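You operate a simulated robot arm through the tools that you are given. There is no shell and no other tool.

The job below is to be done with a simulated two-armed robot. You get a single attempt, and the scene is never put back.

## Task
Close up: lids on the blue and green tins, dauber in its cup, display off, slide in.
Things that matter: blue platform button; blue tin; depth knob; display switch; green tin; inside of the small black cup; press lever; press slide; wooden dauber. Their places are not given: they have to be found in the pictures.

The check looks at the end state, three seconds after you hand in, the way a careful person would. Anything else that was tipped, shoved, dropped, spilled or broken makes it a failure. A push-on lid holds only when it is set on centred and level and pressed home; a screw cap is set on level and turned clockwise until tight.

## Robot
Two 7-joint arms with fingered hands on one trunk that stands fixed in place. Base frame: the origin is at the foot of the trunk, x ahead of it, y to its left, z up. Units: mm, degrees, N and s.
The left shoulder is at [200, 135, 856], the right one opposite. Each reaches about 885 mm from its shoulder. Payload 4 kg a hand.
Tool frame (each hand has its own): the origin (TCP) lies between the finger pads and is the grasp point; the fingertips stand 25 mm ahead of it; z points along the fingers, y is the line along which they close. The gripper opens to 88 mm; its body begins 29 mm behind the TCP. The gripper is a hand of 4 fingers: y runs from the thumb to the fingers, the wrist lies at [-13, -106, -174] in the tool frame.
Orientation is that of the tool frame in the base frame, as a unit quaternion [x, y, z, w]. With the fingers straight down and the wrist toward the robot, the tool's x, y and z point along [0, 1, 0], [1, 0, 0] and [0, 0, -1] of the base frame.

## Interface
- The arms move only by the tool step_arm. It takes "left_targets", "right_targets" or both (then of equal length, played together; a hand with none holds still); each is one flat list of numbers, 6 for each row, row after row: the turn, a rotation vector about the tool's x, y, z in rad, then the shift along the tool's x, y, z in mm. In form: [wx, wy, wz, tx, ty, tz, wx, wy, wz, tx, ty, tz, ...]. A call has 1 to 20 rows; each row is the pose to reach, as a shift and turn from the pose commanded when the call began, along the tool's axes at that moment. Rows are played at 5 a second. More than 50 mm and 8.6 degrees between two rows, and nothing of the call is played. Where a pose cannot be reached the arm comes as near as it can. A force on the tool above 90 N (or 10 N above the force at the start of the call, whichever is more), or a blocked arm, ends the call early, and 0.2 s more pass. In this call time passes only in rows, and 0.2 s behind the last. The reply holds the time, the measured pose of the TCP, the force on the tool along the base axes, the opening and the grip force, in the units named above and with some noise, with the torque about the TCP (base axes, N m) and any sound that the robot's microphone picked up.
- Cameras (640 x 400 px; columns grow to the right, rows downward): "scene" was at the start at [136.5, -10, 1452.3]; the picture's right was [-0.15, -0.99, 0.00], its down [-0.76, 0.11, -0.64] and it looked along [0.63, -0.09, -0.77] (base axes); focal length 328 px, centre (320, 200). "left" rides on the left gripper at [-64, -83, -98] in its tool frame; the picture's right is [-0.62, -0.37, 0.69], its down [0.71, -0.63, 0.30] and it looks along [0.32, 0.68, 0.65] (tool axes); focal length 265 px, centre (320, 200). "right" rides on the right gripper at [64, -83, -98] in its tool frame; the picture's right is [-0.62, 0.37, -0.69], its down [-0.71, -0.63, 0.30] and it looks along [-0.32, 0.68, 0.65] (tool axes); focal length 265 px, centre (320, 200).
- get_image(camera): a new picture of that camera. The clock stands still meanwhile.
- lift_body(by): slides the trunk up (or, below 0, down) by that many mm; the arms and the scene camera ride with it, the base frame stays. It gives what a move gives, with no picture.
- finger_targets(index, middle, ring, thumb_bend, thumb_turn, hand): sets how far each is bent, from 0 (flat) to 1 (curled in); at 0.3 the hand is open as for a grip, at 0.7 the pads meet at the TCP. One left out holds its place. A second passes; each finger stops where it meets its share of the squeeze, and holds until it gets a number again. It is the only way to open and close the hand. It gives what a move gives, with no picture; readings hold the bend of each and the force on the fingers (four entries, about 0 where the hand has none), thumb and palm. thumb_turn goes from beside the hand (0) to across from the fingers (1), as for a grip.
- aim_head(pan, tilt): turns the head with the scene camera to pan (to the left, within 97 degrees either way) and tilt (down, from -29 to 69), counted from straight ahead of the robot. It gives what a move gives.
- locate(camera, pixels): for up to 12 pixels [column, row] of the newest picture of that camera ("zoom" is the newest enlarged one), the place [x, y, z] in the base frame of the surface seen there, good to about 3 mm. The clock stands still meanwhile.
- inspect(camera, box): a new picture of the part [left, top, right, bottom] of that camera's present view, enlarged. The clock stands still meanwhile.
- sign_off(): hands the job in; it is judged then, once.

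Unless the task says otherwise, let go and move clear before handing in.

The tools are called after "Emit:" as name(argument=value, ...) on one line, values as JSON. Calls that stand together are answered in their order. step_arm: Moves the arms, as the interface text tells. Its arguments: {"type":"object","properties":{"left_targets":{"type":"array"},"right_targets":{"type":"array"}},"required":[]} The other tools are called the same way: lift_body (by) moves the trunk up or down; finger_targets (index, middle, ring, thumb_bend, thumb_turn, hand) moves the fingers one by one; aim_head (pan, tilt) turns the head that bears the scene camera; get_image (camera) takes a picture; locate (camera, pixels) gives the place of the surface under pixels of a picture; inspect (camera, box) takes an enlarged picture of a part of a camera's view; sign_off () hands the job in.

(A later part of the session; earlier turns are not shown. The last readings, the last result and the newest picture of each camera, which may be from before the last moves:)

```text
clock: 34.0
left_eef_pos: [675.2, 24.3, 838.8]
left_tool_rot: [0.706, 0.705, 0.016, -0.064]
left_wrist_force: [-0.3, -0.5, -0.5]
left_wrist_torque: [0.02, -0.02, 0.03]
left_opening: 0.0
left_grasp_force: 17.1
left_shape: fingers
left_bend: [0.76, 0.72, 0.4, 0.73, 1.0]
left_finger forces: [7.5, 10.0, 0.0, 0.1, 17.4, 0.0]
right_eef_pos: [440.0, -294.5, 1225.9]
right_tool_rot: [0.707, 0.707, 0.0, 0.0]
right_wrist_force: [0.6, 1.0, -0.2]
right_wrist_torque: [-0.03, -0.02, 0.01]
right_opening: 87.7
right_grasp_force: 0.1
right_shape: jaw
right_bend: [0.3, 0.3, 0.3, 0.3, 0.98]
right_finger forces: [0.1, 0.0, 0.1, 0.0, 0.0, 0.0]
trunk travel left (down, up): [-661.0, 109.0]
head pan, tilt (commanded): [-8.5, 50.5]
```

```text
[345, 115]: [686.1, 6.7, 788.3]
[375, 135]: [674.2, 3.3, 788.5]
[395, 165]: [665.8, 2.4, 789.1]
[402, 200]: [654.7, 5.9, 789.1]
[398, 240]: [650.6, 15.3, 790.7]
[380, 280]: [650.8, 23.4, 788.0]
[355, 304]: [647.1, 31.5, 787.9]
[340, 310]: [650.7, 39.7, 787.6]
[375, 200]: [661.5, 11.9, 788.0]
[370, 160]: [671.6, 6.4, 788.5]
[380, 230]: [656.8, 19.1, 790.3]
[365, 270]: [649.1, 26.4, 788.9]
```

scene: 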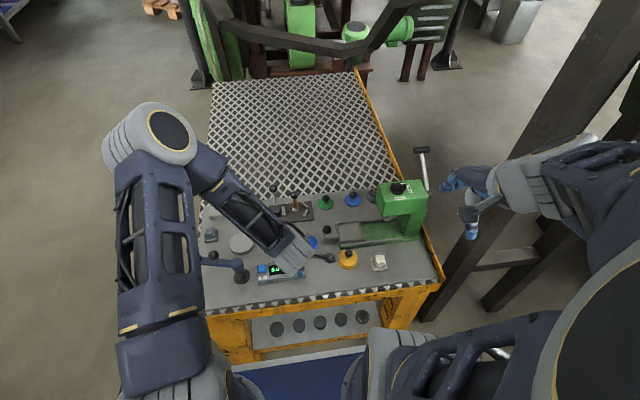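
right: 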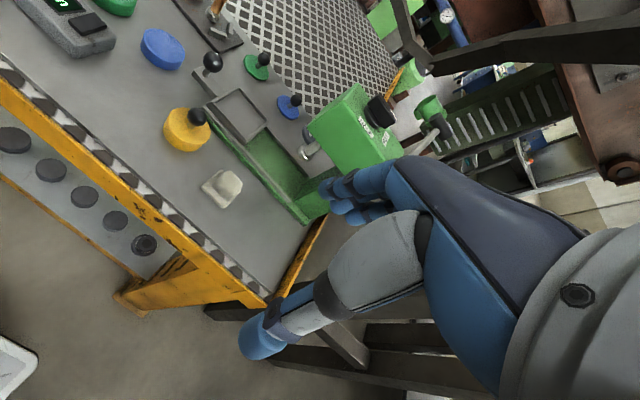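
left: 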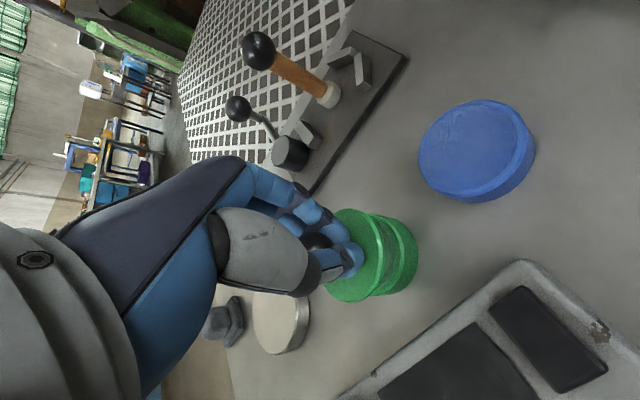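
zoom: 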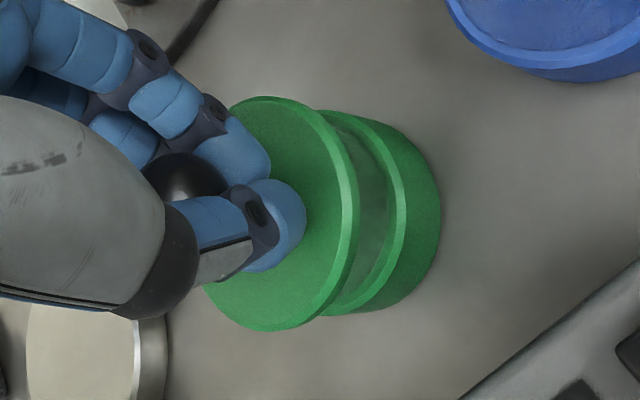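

Lid centre (671.5,28.5) and tin centre (672,27.3) agree within about 1 mm; the lid still has its −y side about 2.5° high. I'll add 0.04 rad about tool y, shift (+0.5,−2.2) and lower 12 mm.

Emit:
step_arm(left_targets=[0, 0.02, 0, -1.7, 0.6, 4, 0, 0.04, 0, -3.5, 1.3, 11.6])

Emit:
inspect(camera="left", box=[290, 170, 450, 330])

Emit:
locate(camera="zoom", pixels=[[265, 103], [310, 122], [338, 165], [345, 210], [335, 260], [305, 308], [270, 325], [235, 318], [212, 292], [290, 180], [240, 290], [320, 240]])

```text
clock: 34.6
left_eef_pos: [673.8, 22.7, 826.8]
left_tool_rot: [0.705, 0.704, 0.029, -0.078]
left_wrist_force: [0.4, -0.2, -0.2]
left_wrist_torque: [-0.01, 0.04, 0.01]
left_opening: 0.4
left_grasp_force: 17.7
left_shape: fingers
left_bend: [0.76, 0.72, 0.4, 0.73, 1.0]
left_finger forces: [7.5, 10.2, 0.0, 0.0, 17.5, 0.0]
right_eef_pos: [439.1, -293.6, 1225.5]
right_tool_rot: [0.707, 0.707, 0.0, 0.0]
right_wrist_force: [-0.1, 0.0, 0.0]
right_wrist_torque: [-0.01, 0.01, -0.03]
right_opening: 87.5
right_grasp_force: 0.1
right_shape: jaw
right_bend: [0.3, 0.3, 0.3, 0.3, 0.98]
right_finger forces: [0.0, 0.0, 0.1, 0.0, 0.0, 0.0]
trunk travel left (down, up): [-661.0, 109.0]
head pan, tilt (commanded): [-8.5, 50.5]
```

```text
2.50 times, centred on (370, 250) of left
```

zoom: 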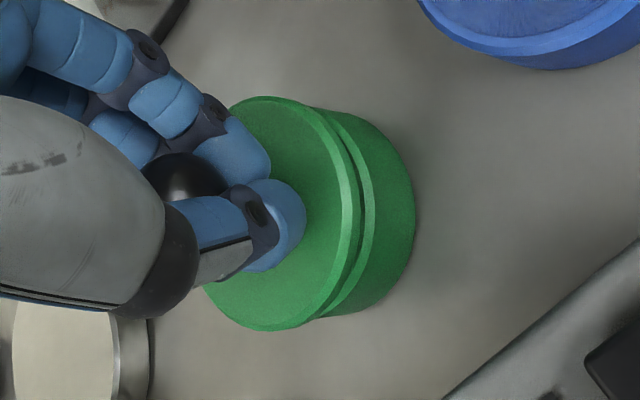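

```text
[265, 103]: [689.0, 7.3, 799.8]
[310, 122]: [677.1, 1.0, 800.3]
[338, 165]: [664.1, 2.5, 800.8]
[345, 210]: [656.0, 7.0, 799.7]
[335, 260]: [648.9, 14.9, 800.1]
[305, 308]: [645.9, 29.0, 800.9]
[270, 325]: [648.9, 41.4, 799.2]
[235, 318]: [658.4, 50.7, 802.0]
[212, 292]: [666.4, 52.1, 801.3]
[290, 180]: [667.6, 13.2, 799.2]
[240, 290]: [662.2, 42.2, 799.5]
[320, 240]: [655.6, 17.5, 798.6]
```

The lid is level (z 800 all round) and centred at (671.5,27) over the tin (672,27.3), about 5 mm above the rim. Lowering 7 mm in small steps to contact.

Emit:
step_arm(left_targets=[0, 0, 0, -0.15, 0.7, 3.0, 0, 0, 0, -0.45, 0.85, 4.9, 0, 0, 0, -0.75, 0.98, 6.9])

Emit:
inspect(camera="left", box=[290, 170, 450, 330])

```text
clock: 35.4
left_eef_pos: [676.2, 22.4, 821.1]
left_tool_rot: [0.705, 0.704, 0.031, -0.076]
left_wrist_force: [-6.4, 1.9, 20.7]
left_wrist_torque: [-0.02, 0.33, 0.01]
left_opening: 0.0
left_grasp_force: 27.9
left_shape: fingers
left_bend: [0.76, 0.72, 0.4, 0.73, 1.0]
left_finger forces: [6.9, 11.9, 0.0, 0.0, 37.0, 0.0]
right_eef_pos: [438.9, -293.6, 1227.1]
right_tool_rot: [0.707, 0.707, -0.001, 0.001]
right_wrist_force: [0.0, -0.9, 0.4]
right_wrist_torque: [-0.01, 0.0, 0.0]
right_opening: 87.5
right_grasp_force: 0.0
right_shape: jaw
right_bend: [0.3, 0.3, 0.3, 0.3, 0.98]
right_finger forces: [0.0, 0.0, 0.0, 0.1, 0.0, 0.0]
trunk travel left (down, up): [-661.0, 109.0]
head pan, tilt (commanded): [-8.5, 50.5]
heard: snap
```

```text
2.50 times, centred on (370, 250) of left
```

zoom: 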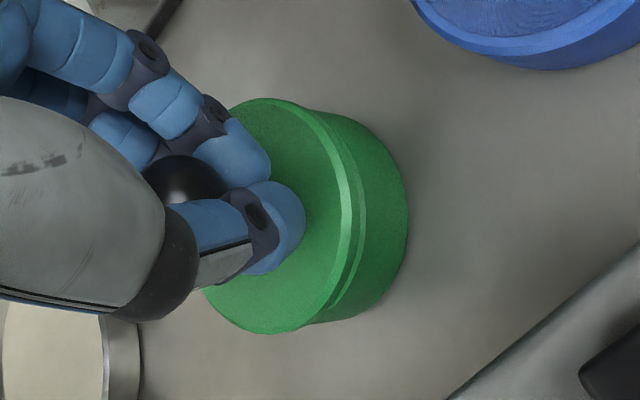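

The microphone heard a snap and the force is 21 N, so the green lid went home. I'll ease up 2 mm, then open the fingers.

Emit:
step_arm(left_targets=[0, 0, 0, 0.2, 0, -1.5])

Emit:
finger_targets(hand="left", index=0.6, middle=0.6, thumb_bend=0.6)

Emit:
finger_targets(hand="left", index=0.4, middle=0.4, thumb_bend=0.4)

Emit:
inspect(camera="left", box=[290, 170, 450, 330])

```text
clock: 35.8
left_eef_pos: [674.4, 22.4, 821.4]
left_tool_rot: [0.706, 0.704, 0.031, -0.076]
left_wrist_force: [0.1, 2.8, 11.6]
left_wrist_torque: [0.06, 0.03, -0.01]
left_opening: 0.0
left_grasp_force: 23.3
left_shape: fingers
left_bend: [0.76, 0.72, 0.4, 0.74, 1.0]
left_finger forces: [7.5, 13.0, 0.1, 0.1, 26.2, 0.1]
right_eef_pos: [439.7, -293.6, 1226.3]
right_tool_rot: [0.707, 0.707, 0.0, 0.0]
right_wrist_force: [0.2, -0.2, -0.8]
right_wrist_torque: [0.04, 0.0, 0.01]
right_opening: 87.7
right_grasp_force: 0.1
right_shape: jaw
right_bend: [0.3, 0.3, 0.3, 0.3, 0.98]
right_finger forces: [0.0, 0.1, 0.0, 0.0, 0.0, 0.1]
trunk travel left (down, up): [-661.0, 109.0]
head pan, tilt (commanded): [-8.5, 50.5]
```

```text
clock: 36.8
left_eef_pos: [675.3, 20.7, 822.0]
left_tool_rot: [0.706, 0.704, 0.03, -0.076]
left_wrist_force: [-1.3, -8.9, 26.3]
left_wrist_torque: [-0.19, 0.16, 0.03]
left_opening: 0.0
left_grasp_force: 14.0
left_shape: fingers
left_bend: [0.71, 0.63, 0.4, 0.67, 1.0]
left_finger forces: [8.6, 3.3, 0.0, 0.0, 15.3, 0.0]
right_eef_pos: [439.3, -293.3, 1226.5]
right_tool_rot: [0.707, 0.707, 0.001, 0.0]
right_wrist_force: [-0.8, -0.9, -1.2]
right_wrist_torque: [-0.01, 0.06, -0.05]
right_opening: 87.5
right_grasp_force: 0.0
right_shape: jaw
right_bend: [0.3, 0.3, 0.3, 0.3, 0.98]
right_finger forces: [0.0, 0.1, 0.1, 0.0, 0.0, 0.0]
trunk travel left (down, up): [-661.0, 109.0]
head pan, tilt (commanded): [-8.5, 50.5]
```

```text
clock: 37.8
left_eef_pos: [674.6, 22.2, 821.2]
left_tool_rot: [0.705, 0.704, 0.03, -0.078]
left_wrist_force: [-5.8, -2.4, 12.9]
left_wrist_torque: [-0.01, -0.01, -0.05]
left_opening: 35.0
left_grasp_force: 6.1
left_shape: fingers
left_bend: [0.76, 0.43, 0.4, 0.4, 0.99]
left_finger forces: [6.8, 5.7, 0.1, 0.1, 0.0, 0.1]
right_eef_pos: [440.0, -294.2, 1226.7]
right_tool_rot: [0.708, 0.707, 0.0, 0.0]
right_wrist_force: [0.2, 0.1, -0.1]
right_wrist_torque: [-0.01, -0.01, 0.02]
right_opening: 87.6
right_grasp_force: 0.1
right_shape: jaw
right_bend: [0.3, 0.3, 0.3, 0.3, 0.98]
right_finger forces: [0.1, 0.0, 0.0, 0.0, 0.1, 0.0]
trunk travel left (down, up): [-661.0, 109.0]
head pan, tilt (commanded): [-8.5, 50.5]
```

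```text
2.50 times, centred on (370, 250) of left
```

zoom: 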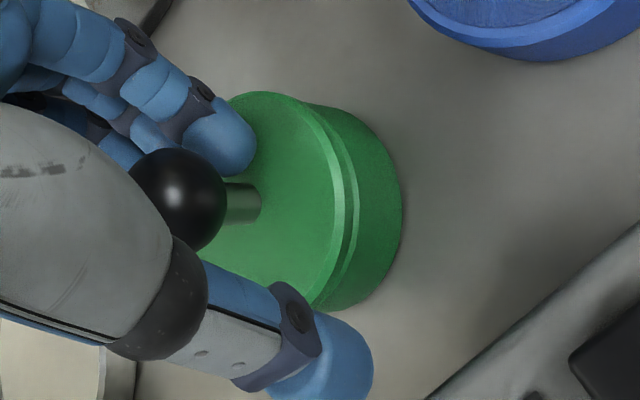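

The index is still at 0.76 with 6.8 N and the wrist reads 13 N upward: its tip is pressing on the lid plate and can't swing out. I'll raise the hand 2 mm and open again.

Emit:
step_arm(left_targets=[0, 0, 0, 0.15, -0.07, -1, 0, 0, 0, 0.3, -0.14, -2])

Emit:
finger_targets(hand="left", index=0.4, middle=0.4)

Emit:
inspect(camera="left", box=[290, 170, 450, 330])

```text
clock: 38.4
left_eef_pos: [674.7, 22.3, 823.8]
left_tool_rot: [0.706, 0.703, 0.029, -0.078]
left_wrist_force: [-3.9, -0.8, 6.0]
left_wrist_torque: [0.0, 0.01, 0.01]
left_opening: 39.2
left_grasp_force: 2.9
left_shape: fingers
left_bend: [0.74, 0.4, 0.4, 0.4, 0.99]
left_finger forces: [6.6, 0.0, 0.1, 0.1, 0.1, 0.1]
right_eef_pos: [439.4, -293.3, 1225.9]
right_tool_rot: [0.707, 0.707, 0.001, 0.0]
right_wrist_force: [-0.1, -0.8, -0.1]
right_wrist_torque: [-0.02, -0.03, 0.02]
right_opening: 87.5
right_grasp_force: 0.0
right_shape: jaw
right_bend: [0.3, 0.3, 0.3, 0.3, 0.98]
right_finger forces: [0.0, 0.1, 0.0, 0.0, 0.0, 0.0]
trunk travel left (down, up): [-661.0, 109.0]
head pan, tilt (commanded): [-8.5, 50.5]
```

```text
clock: 39.4
left_eef_pos: [676.0, 22.7, 823.0]
left_tool_rot: [0.705, 0.704, 0.03, -0.078]
left_wrist_force: [-2.6, 1.4, 11.8]
left_wrist_torque: [-0.02, -0.06, 0.01]
left_opening: 39.4
left_grasp_force: 5.7
left_shape: fingers
left_bend: [0.74, 0.4, 0.4, 0.4, 0.99]
left_finger forces: [11.3, 0.0, 0.0, 0.1, 0.0, 0.1]
right_eef_pos: [439.7, -293.9, 1225.9]
right_tool_rot: [0.707, 0.707, -0.001, 0.0]
right_wrist_force: [0.2, 0.2, 0.0]
right_wrist_torque: [-0.03, 0.02, -0.02]
right_opening: 87.5
right_grasp_force: 0.1
right_shape: jaw
right_bend: [0.3, 0.3, 0.3, 0.3, 0.98]
right_finger forces: [0.0, 0.1, 0.1, 0.2, 0.0, 0.1]
trunk travel left (down, up): [-661.0, 109.0]
head pan, tilt (commanded): [-8.5, 50.5]
```

```text
2.50 times, centred on (370, 250) of left
```

zoom: 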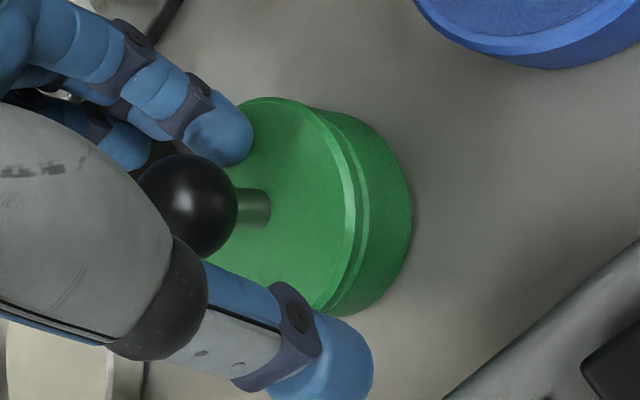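

Emit:
step_arm(left_targets=[0, 0, 0, 0.3, -0.14, -2, 0, 0, 0, 0.6, -0.28, -4])

Emit:
finger_targets(hand="left", index=0.4)

Emit:
inspect(camera="left", box=[290, 170, 450, 330])

```text
clock: 40.0
left_eef_pos: [674.9, 20.7, 827.0]
left_tool_rot: [0.706, 0.703, 0.03, -0.078]
left_wrist_force: [-0.2, 0.1, -0.5]
left_wrist_torque: [0.0, 0.0, 0.01]
left_opening: 62.8
left_grasp_force: 0.0
left_shape: fingers
left_bend: [0.4, 0.4, 0.4, 0.4, 0.99]
left_finger forces: [0.0, 0.1, 0.1, 0.1, 0.0, 0.0]
right_eef_pos: [439.6, -294.8, 1224.9]
right_tool_rot: [0.707, 0.707, 0.0, 0.0]
right_wrist_force: [0.4, 1.0, 0.8]
right_wrist_torque: [0.03, 0.0, -0.03]
right_opening: 87.6
right_grasp_force: 0.1
right_shape: jaw
right_bend: [0.3, 0.3, 0.3, 0.3, 0.98]
right_finger forces: [0.1, 0.0, 0.0, 0.0, 0.1, 0.1]
trunk travel left (down, up): [-661.0, 109.0]
head pan, tilt (commanded): [-8.5, 50.5]
```

```text
clock: 41.0
left_eef_pos: [676.5, 21.5, 828.7]
left_tool_rot: [0.705, 0.705, 0.029, -0.077]
left_wrist_force: [0.8, 0.5, 0.2]
left_wrist_torque: [-0.01, 0.0, 0.01]
left_opening: 62.8
left_grasp_force: 0.0
left_shape: fingers
left_bend: [0.4, 0.4, 0.4, 0.4, 0.99]
left_finger forces: [0.0, 0.0, 0.1, 0.1, 0.1, 0.0]
right_eef_pos: [439.8, -295.0, 1226.1]
right_tool_rot: [0.707, 0.707, 0.0, 0.0]
right_wrist_force: [-0.4, 0.1, -0.9]
right_wrist_torque: [-0.02, 0.01, 0.0]
right_opening: 87.6
right_grasp_force: 0.1
right_shape: jaw
right_bend: [0.3, 0.3, 0.3, 0.3, 0.98]
right_finger forces: [0.0, 0.1, 0.0, 0.1, 0.0, 0.0]
trunk travel left (down, up): [-661.0, 109.0]
head pan, tilt (commanded): [-8.5, 50.5]
```

```text
2.50 times, centred on (370, 250) of left
```

zoom: 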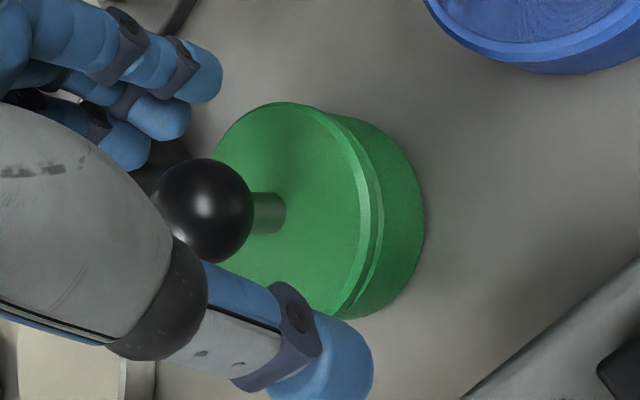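

The hand is free of the lid (zoom shows the ball untouched between open fingers). Lifting straight up and turning the hand back to vertical, then inspecting the lid.

Emit:
step_arm(left_targets=[0, 0, 0, 3, -1.4, -20, 0, 0, 0, 6, -2.8, -39.5, 0, 0, 0, 10.5, -4.8, -69, -0.034, -0.076, 0, 15, -6.9, -98.6, -0.068, -0.152, 0, 15, -6.9, -98.6])

Emit:
get_image(camera="left")

Emit:
inspect(camera="left", box=[320, 170, 480, 330])

```text
clock: 42.2
left_eef_pos: [676.3, 21.2, 927.4]
left_tool_rot: [0.708, 0.706, -0.001, 0.0]
left_wrist_force: [-0.1, -0.4, 0.4]
left_wrist_torque: [0.02, -0.04, 0.03]
left_opening: 63.1
left_grasp_force: 0.2
left_shape: fingers
left_bend: [0.4, 0.4, 0.4, 0.4, 0.99]
left_finger forces: [0.0, 0.0, 0.0, 0.0, 0.0, 0.1]
right_eef_pos: [440.1, -294.3, 1225.5]
right_tool_rot: [0.708, 0.707, -0.001, 0.0]
right_wrist_force: [0.2, 0.7, 0.2]
right_wrist_torque: [-0.01, 0.0, 0.02]
right_opening: 87.8
right_grasp_force: 0.1
right_shape: jaw
right_bend: [0.3, 0.3, 0.3, 0.3, 0.98]
right_finger forces: [0.1, 0.1, 0.0, 0.0, 0.0, 0.0]
trunk travel left (down, up): [-661.0, 109.0]
head pan, tilt (commanded): [-8.5, 50.5]
```

```text
taken
```

left: 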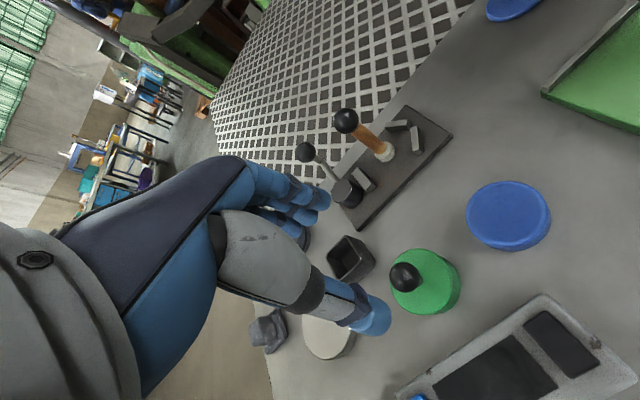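

```text
2.50 times, centred on (400, 250) of left
```

zoom: 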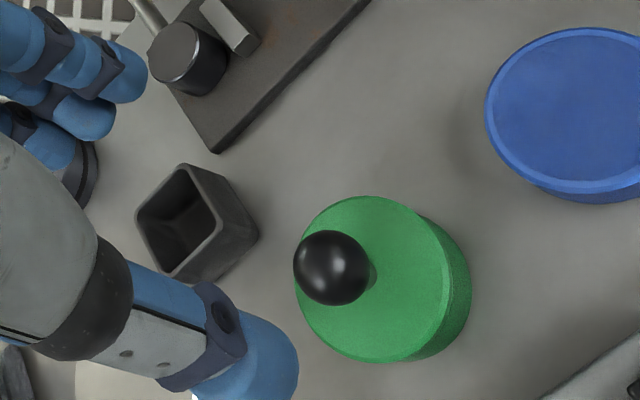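

Emit:
locate(camera="zoom", pixels=[[370, 202], [330, 215], [310, 305], [335, 340], [385, 355], [425, 335], [440, 290], [425, 240], [400, 290], [335, 268], [450, 270], [190, 230]])

Emit:
inspect(camera="left", box=[380, 230, 480, 330])

```text
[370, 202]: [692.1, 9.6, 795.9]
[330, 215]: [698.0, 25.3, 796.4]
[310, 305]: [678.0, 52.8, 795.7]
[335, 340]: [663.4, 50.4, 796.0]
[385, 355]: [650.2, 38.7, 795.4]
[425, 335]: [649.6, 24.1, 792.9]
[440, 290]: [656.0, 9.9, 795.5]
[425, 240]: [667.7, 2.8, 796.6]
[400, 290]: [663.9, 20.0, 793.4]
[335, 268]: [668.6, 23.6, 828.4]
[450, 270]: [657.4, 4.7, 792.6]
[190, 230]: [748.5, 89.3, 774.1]
```

```text
4.00 times, centred on (430, 280) of left
```

zoom: 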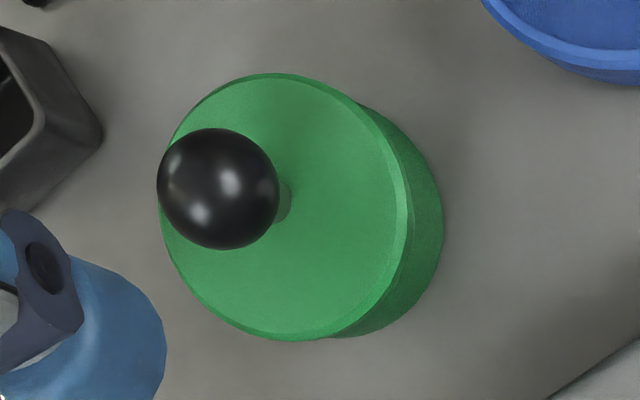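

Green lid sits level (rim points z about 795–796, same as the yellow one). Next the blue lid: I'll narrow the hand a bit, turn it 45° clockwise so the wrist stays clear of the press head, and hover over about (830,-233) at z 890.

Emit:
finger_targets(hand="left", index=0.48, middle=0.48, ring=0.45, thumb_bend=0.48)

Emit:
step_arm(left_targets=[0, 0, 0, 0, 0, -33, 0, 0, 0.098, -32, 19, -33, 0, 0, 0.196, -64, 38, -33, 0, 0, 0.294, -95, 58, -33, 0, 0, 0.392, -127, 77, -33, 0, 0, 0.49, -159, 96, -33, 0, 0, 0.588, -190, 115, -33, 0, 0, 0.686, -222, 135, -33, 0, 0, 0.785, -254, 154, -33])

Emit:
get_image(camera="left")

Emit:
get_image(camera="scene")

```text
clock: 43.2
left_eef_pos: [675.8, 20.9, 928.6]
left_tool_rot: [0.708, 0.707, 0.0, -0.001]
left_wrist_force: [1.1, -0.5, 0.3]
left_wrist_torque: [-0.02, 0.03, 0.01]
left_opening: 46.5
left_grasp_force: 0.1
left_shape: fingers
left_bend: [0.48, 0.48, 0.45, 0.48, 1.0]
left_finger forces: [0.1, 0.1, 0.0, 0.0, 0.0, 0.1]
right_eef_pos: [439.2, -292.2, 1226.0]
right_tool_rot: [0.707, 0.707, 0.0, 0.001]
right_wrist_force: [-0.4, 0.1, 0.4]
right_wrist_torque: [-0.02, 0.0, 0.01]
right_opening: 87.6
right_grasp_force: 0.1
right_shape: jaw
right_bend: [0.3, 0.3, 0.3, 0.3, 0.98]
right_finger forces: [0.0, 0.0, 0.0, 0.0, 0.1, 0.0]
trunk travel left (down, up): [-661.0, 109.0]
head pan, tilt (commanded): [-8.5, 50.5]
```

```text
clock: 45.2
left_eef_pos: [830.4, -232.5, 960.5]
left_tool_rot: [0.924, 0.382, 0.0, 0.0]
left_wrist_force: [-0.5, 0.3, 0.4]
left_wrist_torque: [0.02, 0.0, 0.01]
left_opening: 46.5
left_grasp_force: 0.1
left_shape: fingers
left_bend: [0.48, 0.48, 0.45, 0.48, 1.0]
left_finger forces: [0.0, 0.0, 0.0, 0.0, 0.0, 0.0]
right_eef_pos: [439.3, -292.4, 1226.0]
right_tool_rot: [0.707, 0.708, 0.001, 0.0]
right_wrist_force: [-0.2, -1.1, -0.1]
right_wrist_torque: [-0.03, 0.03, -0.04]
right_opening: 87.6
right_grasp_force: 0.0
right_shape: jaw
right_bend: [0.3, 0.3, 0.3, 0.3, 0.98]
right_finger forces: [0.0, 0.0, 0.0, 0.1, 0.0, 0.0]
trunk travel left (down, up): [-661.0, 109.0]
head pan, tilt (commanded): [-8.5, 50.5]
```

```text
taken
```

left: 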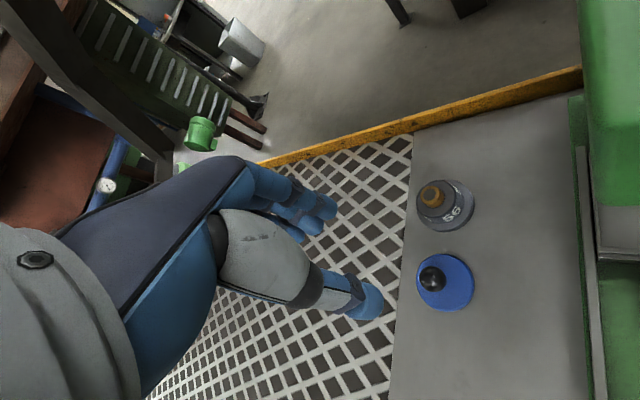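

```text
taken
```

scene: 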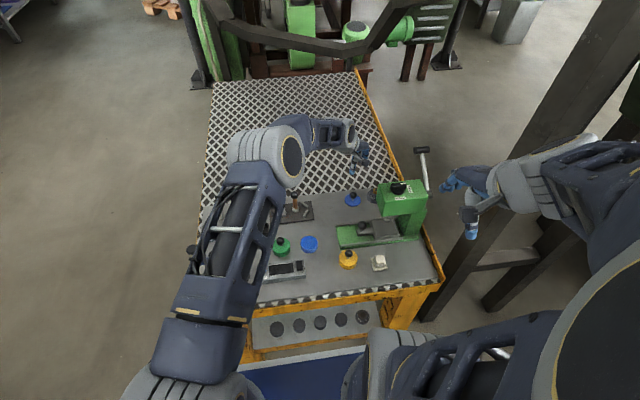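

Emit:
locate(camera="left", pixels=[[432, 278], [445, 257], [470, 275], [465, 305], [435, 306], [418, 270], [460, 290], [431, 195], [420, 215], [447, 231], [470, 215], [460, 183]])

Emit:
inspect(camera="left", box=[270, 160, 510, 340])

```text
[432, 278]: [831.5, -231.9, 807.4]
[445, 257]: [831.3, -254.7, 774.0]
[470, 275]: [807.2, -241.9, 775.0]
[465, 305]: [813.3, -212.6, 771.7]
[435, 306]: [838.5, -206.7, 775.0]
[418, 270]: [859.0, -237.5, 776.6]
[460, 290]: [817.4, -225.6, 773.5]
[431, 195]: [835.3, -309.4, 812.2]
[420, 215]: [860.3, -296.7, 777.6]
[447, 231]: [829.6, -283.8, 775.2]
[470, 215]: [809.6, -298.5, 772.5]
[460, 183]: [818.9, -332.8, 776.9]
```

```text
2.22 times, centred on (390, 250) of left
```

zoom: 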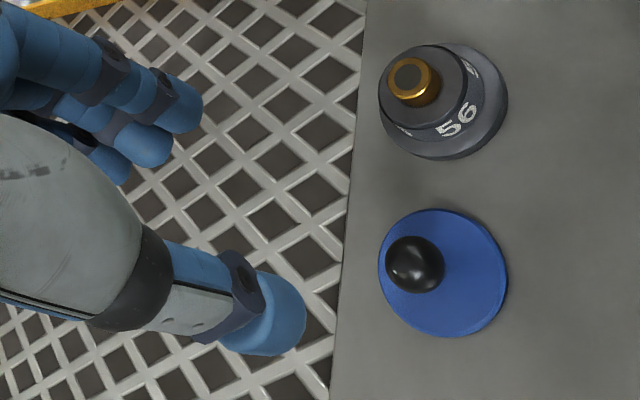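

Blue lid centre is about (833,-231) and the weight's near edge is at y −284, leaving room. Lowering to TCP z 835 with a small correction.

Emit:
step_arm(left_targets=[0, 0, 0, 0.3, 0.9, 40, 0, 0, 0, 0.7, 1.8, 80, 0, 0, 0, 0.7, 1.8, 110, 0, 0, 0, 0.7, 1.8, 125])

Emit:
get_image(camera="left")

Emit:
inspect(camera="left", box=[260, 150, 500, 350])

Emit:
inspect(camera="scene", box=[300, 130, 450, 250])

```text
clock: 46.2
left_eef_pos: [831.9, -234.3, 835.5]
left_tool_rot: [0.924, 0.381, 0.0, 0.0]
left_wrist_force: [-0.2, 0.3, 0.3]
left_wrist_torque: [-0.02, 0.01, -0.01]
left_opening: 46.3
left_grasp_force: 0.0
left_shape: fingers
left_bend: [0.48, 0.48, 0.45, 0.48, 1.0]
left_finger forces: [0.0, 0.0, 0.0, 0.0, 0.0, 0.0]
right_eef_pos: [439.4, -293.7, 1226.7]
right_tool_rot: [0.707, 0.707, 0.001, 0.001]
right_wrist_force: [0.1, 0.0, -0.2]
right_wrist_torque: [0.03, 0.01, 0.02]
right_opening: 87.8
right_grasp_force: 0.1
right_shape: jaw
right_bend: [0.3, 0.3, 0.3, 0.3, 0.98]
right_finger forces: [0.1, 0.0, 0.0, 0.0, 0.0, 0.0]
trunk travel left (down, up): [-661.0, 109.0]
head pan, tilt (commanded): [-8.5, 50.5]
```

```text
taken
```

left: 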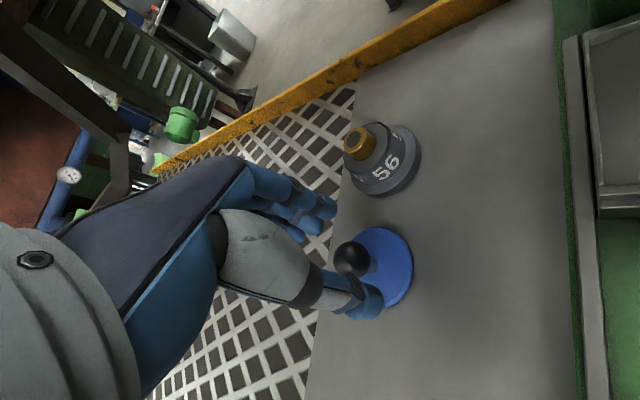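

```text
2.00 times, centred on (380, 250) of left
```

zoom: 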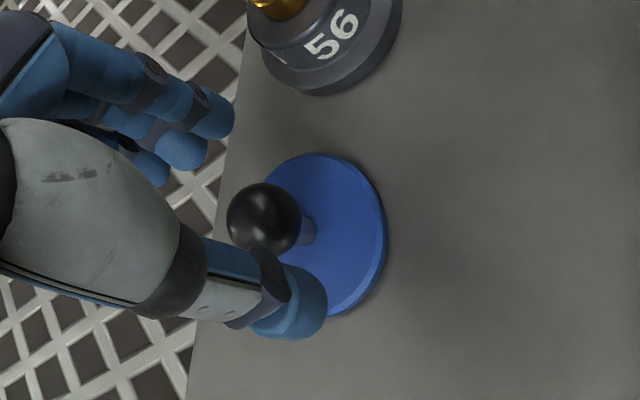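

```text
3.33 times, centred on (375, 190) of scene
```

zoom: 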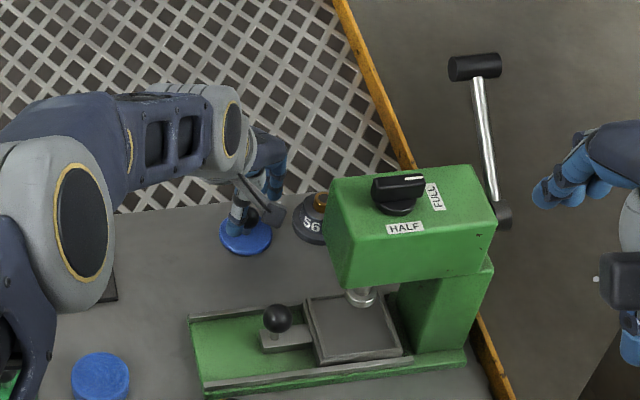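

The ball (zoom 263,218) is at about tool (2,−2). I'll shift by (−1,−2) and lower to TCP z 810, a bit higher than last time so the pads meet the ball itself and the tips clear the plate.

Emit:
step_arm(left_targets=[0, 0, 0, -1, -2, 10, 0, 0, 0, -1, -2, 18, 0, 0, 0, -1, -2, 25.5])

Emit:
inspect(camera="left", box=[240, 150, 440, 330])

Emit:
finger_targets(hand="left", index=0.62, middle=0.62, thumb_bend=0.62)

Emit:
inspect(camera="left", box=[240, 150, 440, 330])

```text
clock: 47.0
left_eef_pos: [829.9, -233.3, 810.7]
left_tool_rot: [0.924, 0.382, 0.0, 0.0]
left_wrist_force: [0.0, -0.4, 0.1]
left_wrist_torque: [-0.01, 0.0, -0.01]
left_opening: 46.3
left_grasp_force: 0.0
left_shape: fingers
left_bend: [0.48, 0.48, 0.45, 0.48, 1.0]
left_finger forces: [0.0, 0.0, 0.0, 0.0, 0.0, 0.1]
right_eef_pos: [440.3, -292.8, 1225.8]
right_tool_rot: [0.707, 0.707, 0.0, 0.0]
right_wrist_force: [0.0, 0.2, 0.0]
right_wrist_torque: [-0.02, -0.03, -0.03]
right_opening: 87.6
right_grasp_force: 0.1
right_shape: jaw
right_bend: [0.3, 0.3, 0.3, 0.3, 0.98]
right_finger forces: [0.0, 0.1, 0.1, 0.1, 0.0, 0.1]
trunk travel left (down, up): [-661.0, 109.0]
head pan, tilt (commanded): [-8.5, 50.5]
```

```text
2.22 times, centred on (340, 240) of left
```

zoom: 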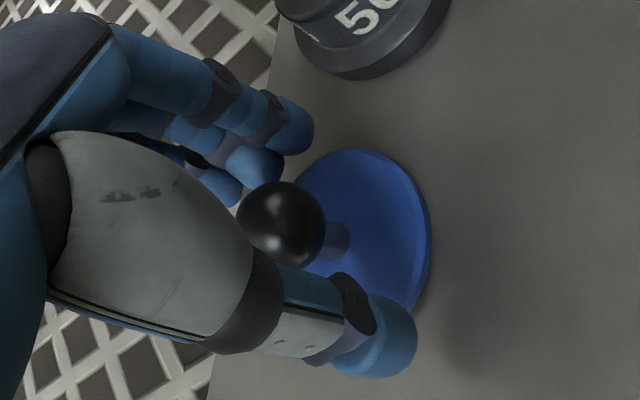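

```text
clock: 48.0
left_eef_pos: [830.3, -233.0, 810.9]
left_tool_rot: [0.924, 0.382, 0.0, 0.0]
left_wrist_force: [-0.1, 0.7, -0.5]
left_wrist_torque: [0.01, 0.01, 0.02]
left_opening: 15.8
left_grasp_force: 0.1
left_shape: fingers
left_bend: [0.62, 0.62, 0.45, 0.62, 1.0]
left_finger forces: [0.0, 0.3, 0.1, 0.0, 0.1, 0.0]
right_eef_pos: [440.2, -293.8, 1225.5]
right_tool_rot: [0.707, 0.707, 0.0, 0.0]
right_wrist_force: [-0.3, 0.0, 0.1]
right_wrist_torque: [0.04, -0.03, -0.04]
right_opening: 87.8
right_grasp_force: 0.0
right_shape: jaw
right_bend: [0.3, 0.3, 0.3, 0.3, 0.98]
right_finger forces: [0.0, 0.0, 0.0, 0.1, 0.0, 0.0]
trunk travel left (down, up): [-661.0, 109.0]
head pan, tilt (commanded): [-8.5, 50.5]
```

```text
2.22 times, centred on (340, 240) of left
```

zoom: 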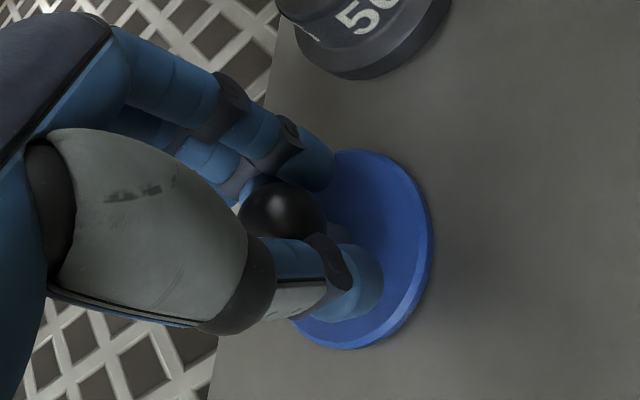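

Middle finger just touches (0.3 N). Closing on to a firm but modest grip.

Emit:
finger_targets(hand="left", index=0.74, middle=0.74, thumb_bend=0.74)

Emit:
inspect(camera="left", box=[240, 150, 440, 330])

Emit:
locate(camera="zoom", pixels=[[350, 158], [385, 168], [410, 195], [422, 235], [415, 280], [395, 320], [360, 340], [330, 340], [390, 220], [400, 260]])

```text
clock: 49.0
left_eef_pos: [829.9, -234.7, 810.8]
left_tool_rot: [0.924, 0.382, -0.001, 0.0]
left_wrist_force: [-0.6, -0.3, -0.8]
left_wrist_torque: [-0.02, 0.01, 0.0]
left_opening: 2.6
left_grasp_force: 9.4
left_shape: fingers
left_bend: [0.73, 0.72, 0.45, 0.66, 1.0]
left_finger forces: [3.5, 6.9, 0.0, 0.0, 9.1, 0.0]
right_eef_pos: [440.1, -292.8, 1226.3]
right_tool_rot: [0.707, 0.707, 0.0, -0.001]
right_wrist_force: [1.0, -0.1, 0.2]
right_wrist_torque: [-0.02, 0.0, 0.03]
right_opening: 87.6
right_grasp_force: 0.1
right_shape: jaw
right_bend: [0.3, 0.3, 0.3, 0.3, 0.98]
right_finger forces: [0.0, 0.1, 0.1, 0.0, 0.0, 0.0]
trunk travel left (down, up): [-661.0, 109.0]
head pan, tilt (commanded): [-8.5, 50.5]
```

```text
2.22 times, centred on (340, 240) of left
```

zoom: 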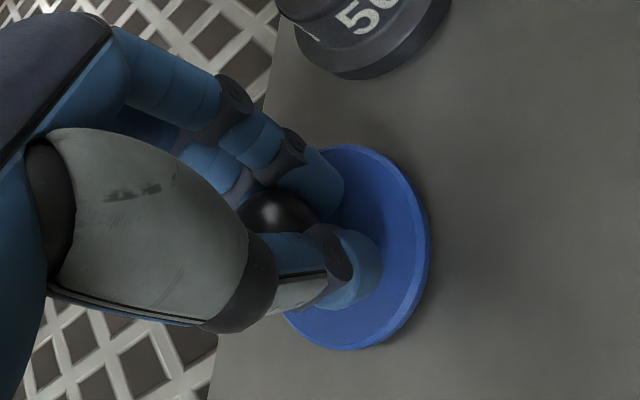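

```text
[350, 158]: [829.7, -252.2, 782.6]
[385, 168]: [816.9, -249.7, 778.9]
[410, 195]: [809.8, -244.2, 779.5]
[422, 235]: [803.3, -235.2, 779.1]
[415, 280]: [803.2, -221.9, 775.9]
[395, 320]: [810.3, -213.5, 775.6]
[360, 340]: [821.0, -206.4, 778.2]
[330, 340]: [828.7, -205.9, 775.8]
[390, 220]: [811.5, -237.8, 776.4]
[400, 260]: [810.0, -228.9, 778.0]
```

Grip is about 9 N (index 3.5, middle 6.9, thumb 9.1). Lifting 30 mm and measuring the lid's tilt.

Emit:
step_arm(left_targets=[0, 0, 0, 0, 0, -6, 0, 0, 0, 0, 0, -15, 0, 0, 0, 0, 0, -30])

Emit:
inspect(camera="left", box=[240, 150, 440, 330])

Emit:
locate(camera="zoom", pixels=[[350, 158], [385, 168], [410, 195], [422, 235], [415, 280], [395, 320], [360, 340], [330, 340], [390, 220], [400, 260], [305, 330], [370, 310]])

```text
clock: 49.8
left_eef_pos: [829.3, -232.4, 837.9]
left_tool_rot: [0.924, 0.382, 0.0, 0.0]
left_wrist_force: [-0.5, 0.9, 0.0]
left_wrist_torque: [0.02, -0.01, 0.0]
left_opening: 2.6
left_grasp_force: 9.3
left_shape: fingers
left_bend: [0.73, 0.72, 0.45, 0.66, 1.0]
left_finger forces: [3.5, 6.7, 0.0, 0.1, 9.1, 0.0]
right_eef_pos: [438.7, -293.1, 1225.4]
right_tool_rot: [0.706, 0.708, 0.0, 0.0]
right_wrist_force: [-0.3, 0.8, -0.5]
right_wrist_torque: [-0.04, 0.01, -0.02]
right_opening: 87.8
right_grasp_force: 0.0
right_shape: jaw
right_bend: [0.3, 0.3, 0.3, 0.3, 0.98]
right_finger forces: [0.1, 0.0, 0.1, 0.1, 0.0, 0.0]
trunk travel left (down, up): [-661.0, 109.0]
head pan, tilt (commanded): [-8.5, 50.5]
```

```text
2.22 times, centred on (340, 240) of left
```

zoom: 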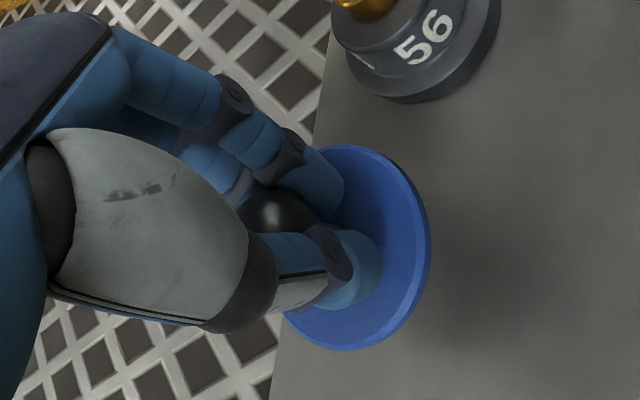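

```text
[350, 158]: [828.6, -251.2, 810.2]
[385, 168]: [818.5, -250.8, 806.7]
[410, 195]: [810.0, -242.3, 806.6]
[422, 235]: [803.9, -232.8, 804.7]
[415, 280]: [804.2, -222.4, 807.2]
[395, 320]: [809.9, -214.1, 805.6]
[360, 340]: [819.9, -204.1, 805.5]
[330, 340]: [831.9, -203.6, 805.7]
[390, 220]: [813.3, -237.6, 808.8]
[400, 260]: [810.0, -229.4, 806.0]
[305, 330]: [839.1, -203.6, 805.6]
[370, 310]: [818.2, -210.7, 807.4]
```

The lid hangs about 3° off level (fit: x slope +0.048, y slope −0.057) with its centre about 4 mm to +y of the TCP. Lifting to z 930 with a levelling turn, then carrying it to above the blue tin near (672,-59).

Emit:
step_arm(left_targets=[0.025, 0.002, 0, 0, 0, -30, 0.05, 0.004, 0, 0, 0, -60, 0.074, 0.006, 0, 0, 0, -92, 0.074, 0.006, 0, 1.4, -38, -92, 0.074, 0.006, 0, 2.8, -76, -92, 0.074, 0.006, 0, 4.2, -114, -92, 0.074, 0.006, 0, 5.6, -152, -92, 0.074, 0.006, 0, 7, -190, -92, 0.074, 0.006, 0, 8.3, -228, -92])

Emit:
get_image(camera="left")

Emit:
inspect(camera="left", box=[270, 150, 510, 350])

Emit:
get_image(camera="scene")

```text
clock: 51.8
left_eef_pos: [674.7, -64.7, 932.3]
left_tool_rot: [0.924, 0.381, -0.011, -0.035]
left_wrist_force: [0.1, -0.4, -0.5]
left_wrist_torque: [-0.03, -0.02, 0.01]
left_opening: 1.8
left_grasp_force: 8.2
left_shape: fingers
left_bend: [0.73, 0.72, 0.45, 0.67, 1.0]
left_finger forces: [2.9, 6.1, 0.0, 0.0, 8.2, 0.1]
right_eef_pos: [439.6, -293.3, 1225.5]
right_tool_rot: [0.708, 0.706, 0.0, 0.0]
right_wrist_force: [0.5, 0.1, -0.7]
right_wrist_torque: [0.03, 0.04, -0.01]
right_opening: 87.5
right_grasp_force: 0.1
right_shape: jaw
right_bend: [0.3, 0.3, 0.3, 0.3, 0.98]
right_finger forces: [0.1, 0.0, 0.0, 0.0, 0.0, 0.0]
trunk travel left (down, up): [-661.0, 109.0]
head pan, tilt (commanded): [-8.5, 50.5]
```

```text
taken
```

left: 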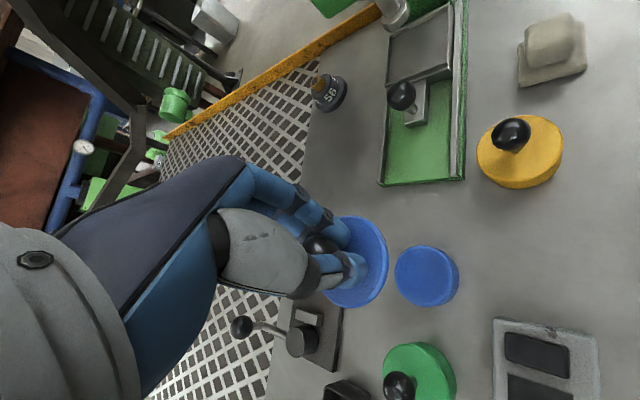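

```text
2.00 times, centred on (390, 250) of left
```

zoom: 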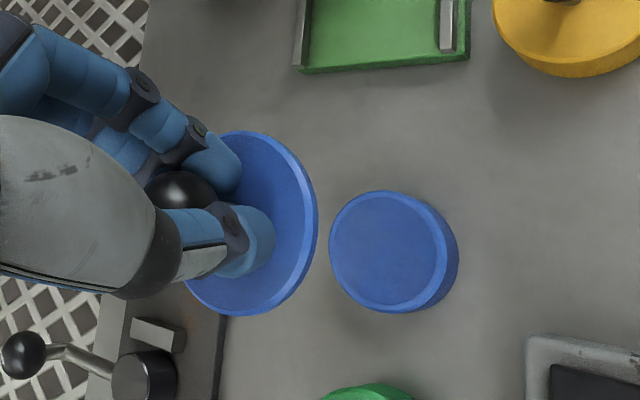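

```text
taken
```

scene: 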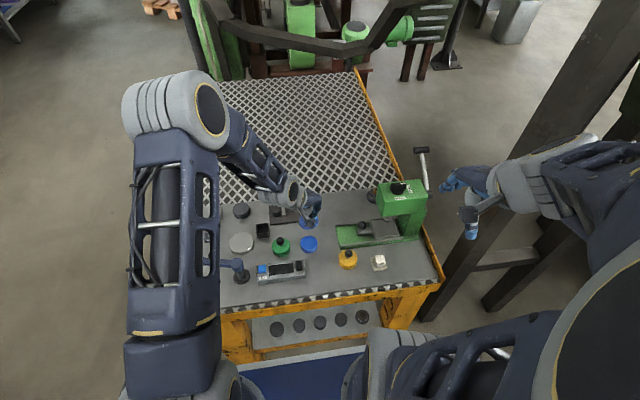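

Emit:
locate(camera="left", pixels=[[353, 220], [372, 231], [381, 250], [382, 270], [376, 289], [362, 301], [346, 303], [334, 297], [370, 250], [368, 280]])

Emit:
locate(camera="left", pixels=[[398, 267], [405, 253], [420, 247], [437, 251], [449, 263], [452, 280], [446, 294], [432, 302], [413, 299], [401, 287], [425, 275]])

```text
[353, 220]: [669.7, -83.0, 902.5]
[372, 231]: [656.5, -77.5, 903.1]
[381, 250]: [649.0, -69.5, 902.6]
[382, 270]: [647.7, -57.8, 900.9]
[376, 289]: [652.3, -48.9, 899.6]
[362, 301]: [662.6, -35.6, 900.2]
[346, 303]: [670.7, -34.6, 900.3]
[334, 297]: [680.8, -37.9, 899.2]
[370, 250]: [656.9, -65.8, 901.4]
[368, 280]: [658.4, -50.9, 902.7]
```

```text
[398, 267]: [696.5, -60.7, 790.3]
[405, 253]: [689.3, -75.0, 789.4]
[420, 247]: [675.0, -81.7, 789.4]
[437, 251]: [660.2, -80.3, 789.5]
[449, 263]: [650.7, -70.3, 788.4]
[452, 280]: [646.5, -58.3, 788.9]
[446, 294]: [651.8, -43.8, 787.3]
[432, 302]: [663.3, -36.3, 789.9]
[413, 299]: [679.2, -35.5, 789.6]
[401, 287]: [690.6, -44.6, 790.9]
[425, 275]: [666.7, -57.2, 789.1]
```

Lid centre (672.4,-59.4) is within about 1 mm of the blue tin's centre (671.3,-59), with −y side still about 3° high. Correcting (wx, wy = 0.035) and lowering to TCP z 840.

Emit:
step_arm(left_targets=[0.012, 0.012, 0, -0.7, 2.2, 30, 0.024, 0.024, 0, -1.4, 4.5, 60, 0.035, 0.035, 0, -2.2, 6.8, 91.8])

Emit:
inspect(camera="left", box=[290, 170, 450, 330])

```text
clock: 52.6
left_eef_pos: [672.7, -66.7, 839.5]
left_tool_rot: [0.923, 0.381, -0.002, -0.059]
left_wrist_force: [-0.7, -0.5, 1.0]
left_wrist_torque: [0.01, 0.01, -0.02]
left_opening: 1.6
left_grasp_force: 8.9
left_shape: fingers
left_bend: [0.73, 0.72, 0.45, 0.67, 1.0]
left_finger forces: [2.9, 6.1, 0.0, 0.1, 8.1, 0.0]
right_eef_pos: [438.0, -292.7, 1226.7]
right_tool_rot: [0.707, 0.707, 0.0, -0.001]
right_wrist_force: [-0.4, -1.0, 0.0]
right_wrist_torque: [0.03, -0.02, -0.02]
right_opening: 87.5
right_grasp_force: 0.1
right_shape: jaw
right_bend: [0.3, 0.3, 0.3, 0.3, 0.98]
right_finger forces: [0.1, 0.1, 0.0, 0.0, 0.0, 0.0]
trunk travel left (down, up): [-661.0, 109.0]
head pan, tilt (commanded): [-8.5, 50.5]
```

```text
2.50 times, centred on (370, 250) of left
```

zoom: 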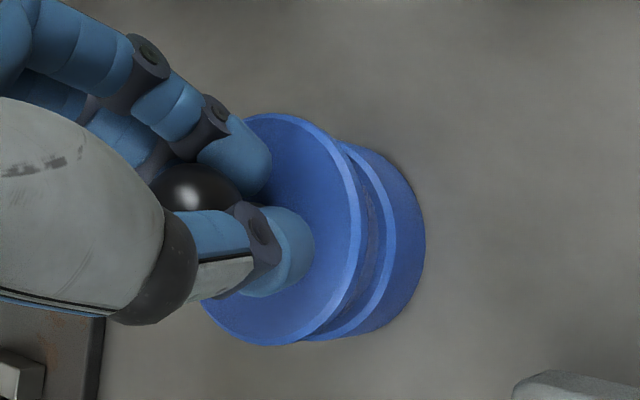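

Emit:
locate(camera="zoom", pixels=[[270, 120], [310, 135], [338, 165], [352, 200], [352, 240], [340, 280], [315, 318], [285, 337], [250, 340], [220, 325], [330, 220], [300, 320]])

Emit:
locate(camera="zoom", pixels=[[350, 150], [370, 170], [384, 195], [390, 225], [388, 255], [378, 285], [362, 312], [340, 330], [320, 337], [375, 220], [368, 265], [350, 305]])

```text
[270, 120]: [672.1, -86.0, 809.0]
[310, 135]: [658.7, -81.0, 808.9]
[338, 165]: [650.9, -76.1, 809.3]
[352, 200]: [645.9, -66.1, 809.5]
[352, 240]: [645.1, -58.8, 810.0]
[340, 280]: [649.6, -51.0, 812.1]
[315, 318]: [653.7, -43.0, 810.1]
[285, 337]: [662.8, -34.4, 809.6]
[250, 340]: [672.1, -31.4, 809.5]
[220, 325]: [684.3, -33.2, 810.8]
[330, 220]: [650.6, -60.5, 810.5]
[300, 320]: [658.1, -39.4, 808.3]
```

```text
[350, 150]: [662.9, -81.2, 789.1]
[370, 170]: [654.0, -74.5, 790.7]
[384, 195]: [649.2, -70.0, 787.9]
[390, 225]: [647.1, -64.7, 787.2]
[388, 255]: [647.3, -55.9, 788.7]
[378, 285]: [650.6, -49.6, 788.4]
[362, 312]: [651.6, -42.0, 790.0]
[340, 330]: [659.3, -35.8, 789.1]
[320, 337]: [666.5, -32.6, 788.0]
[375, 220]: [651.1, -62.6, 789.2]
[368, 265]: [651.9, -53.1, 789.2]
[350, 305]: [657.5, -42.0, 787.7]
```

The lid is level (z 809–810 all round) and within about 1 mm of the tin's axis. Shifting (−0.9,+0.9) and lowering 11 mm.

Emit:
step_arm(left_targets=[0, 0, 0, -0.2, 0, 5.5, 0, 0, 0, -0.46, -0.05, 11.1])

Emit:
inspect(camera="left", box=[290, 170, 450, 330])

Emit:
locate(camera="zoom", pixels=[[270, 120], [310, 135], [338, 165], [352, 200], [352, 240], [340, 280], [315, 318], [285, 337], [250, 340], [220, 325], [330, 220], [300, 320]])

```text
clock: 53.2
left_eef_pos: [670.8, -66.9, 830.2]
left_tool_rot: [0.923, 0.381, -0.001, -0.058]
left_wrist_force: [-0.4, 0.2, -0.6]
left_wrist_torque: [-0.01, -0.01, -0.04]
left_opening: 1.5
left_grasp_force: 8.6
left_shape: fingers
left_bend: [0.73, 0.72, 0.45, 0.67, 1.0]
left_finger forces: [2.7, 6.1, 0.0, 0.0, 8.0, 0.0]
right_eef_pos: [439.7, -294.7, 1225.8]
right_tool_rot: [0.708, 0.707, 0.0, 0.0]
right_wrist_force: [0.5, -0.4, 0.0]
right_wrist_torque: [-0.04, -0.01, 0.03]
right_opening: 87.7
right_grasp_force: 0.2
right_shape: jaw
right_bend: [0.3, 0.3, 0.3, 0.3, 0.98]
right_finger forces: [0.0, 0.1, 0.1, 0.1, 0.0, 0.1]
trunk travel left (down, up): [-661.0, 109.0]
head pan, tilt (commanded): [-8.5, 50.5]
```

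```text
2.50 times, centred on (370, 250) of left
```

zoom: 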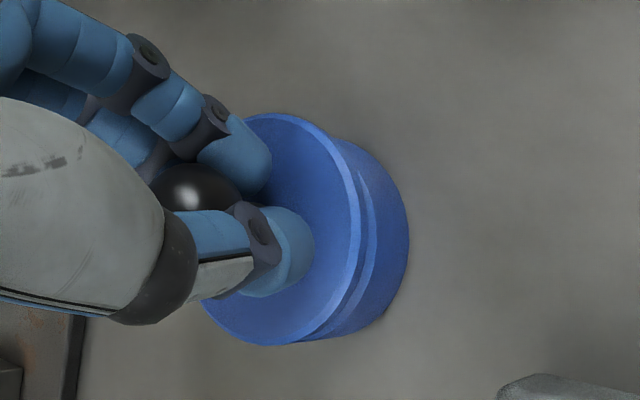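

```text
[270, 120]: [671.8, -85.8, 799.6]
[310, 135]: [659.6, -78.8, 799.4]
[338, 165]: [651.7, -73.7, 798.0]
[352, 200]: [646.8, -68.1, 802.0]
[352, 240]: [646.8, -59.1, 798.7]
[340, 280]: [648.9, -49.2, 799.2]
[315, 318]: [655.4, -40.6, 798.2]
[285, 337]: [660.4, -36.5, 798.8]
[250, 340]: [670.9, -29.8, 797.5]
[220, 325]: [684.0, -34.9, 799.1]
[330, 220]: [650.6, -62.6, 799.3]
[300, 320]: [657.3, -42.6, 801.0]
```

About 4 mm of gap is left, level and centred. Lowering and pressing in small steps, listening for the snap.

Emit:
step_arm(left_targets=[0, 0, 0, -0.53, -0.14, 2.5, 0, 0, 0, -0.62, 0.08, 4.5, 0, 0, 0, -0.7, 0.3, 6.5])

Emit:
inspect(camera="left", box=[290, 170, 450, 330])

```text
clock: 54.0
left_eef_pos: [671.9, -65.9, 824.3]
left_tool_rot: [0.923, 0.38, -0.001, -0.057]
left_wrist_force: [-0.4, -0.1, 0.7]
left_wrist_torque: [-0.03, 0.0, 0.02]
left_opening: 0.4
left_grasp_force: 7.3
left_shape: fingers
left_bend: [0.74, 0.72, 0.45, 0.68, 1.0]
left_finger forces: [2.0, 5.5, 0.0, 0.1, 7.3, 0.1]
right_eef_pos: [440.2, -293.6, 1225.9]
right_tool_rot: [0.707, 0.707, 0.0, 0.0]
right_wrist_force: [0.3, -0.5, 1.2]
right_wrist_torque: [-0.01, -0.01, -0.02]
right_opening: 87.8
right_grasp_force: 0.1
right_shape: jaw
right_bend: [0.3, 0.3, 0.3, 0.3, 0.98]
right_finger forces: [0.0, 0.1, 0.0, 0.0, 0.0, 0.0]
trunk travel left (down, up): [-661.0, 109.0]
head pan, tilt (commanded): [-8.5, 50.5]
```

```text
2.50 times, centred on (370, 250) of left
```

zoom: 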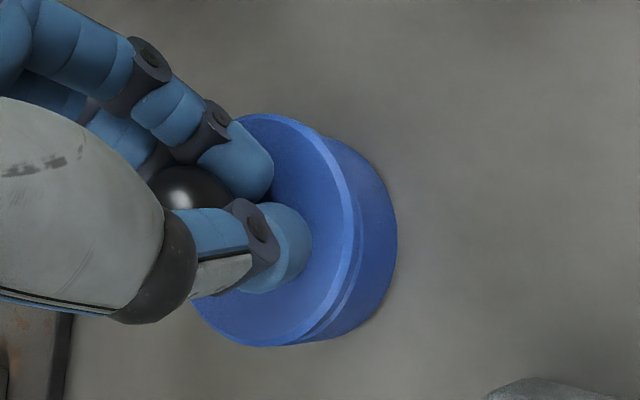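

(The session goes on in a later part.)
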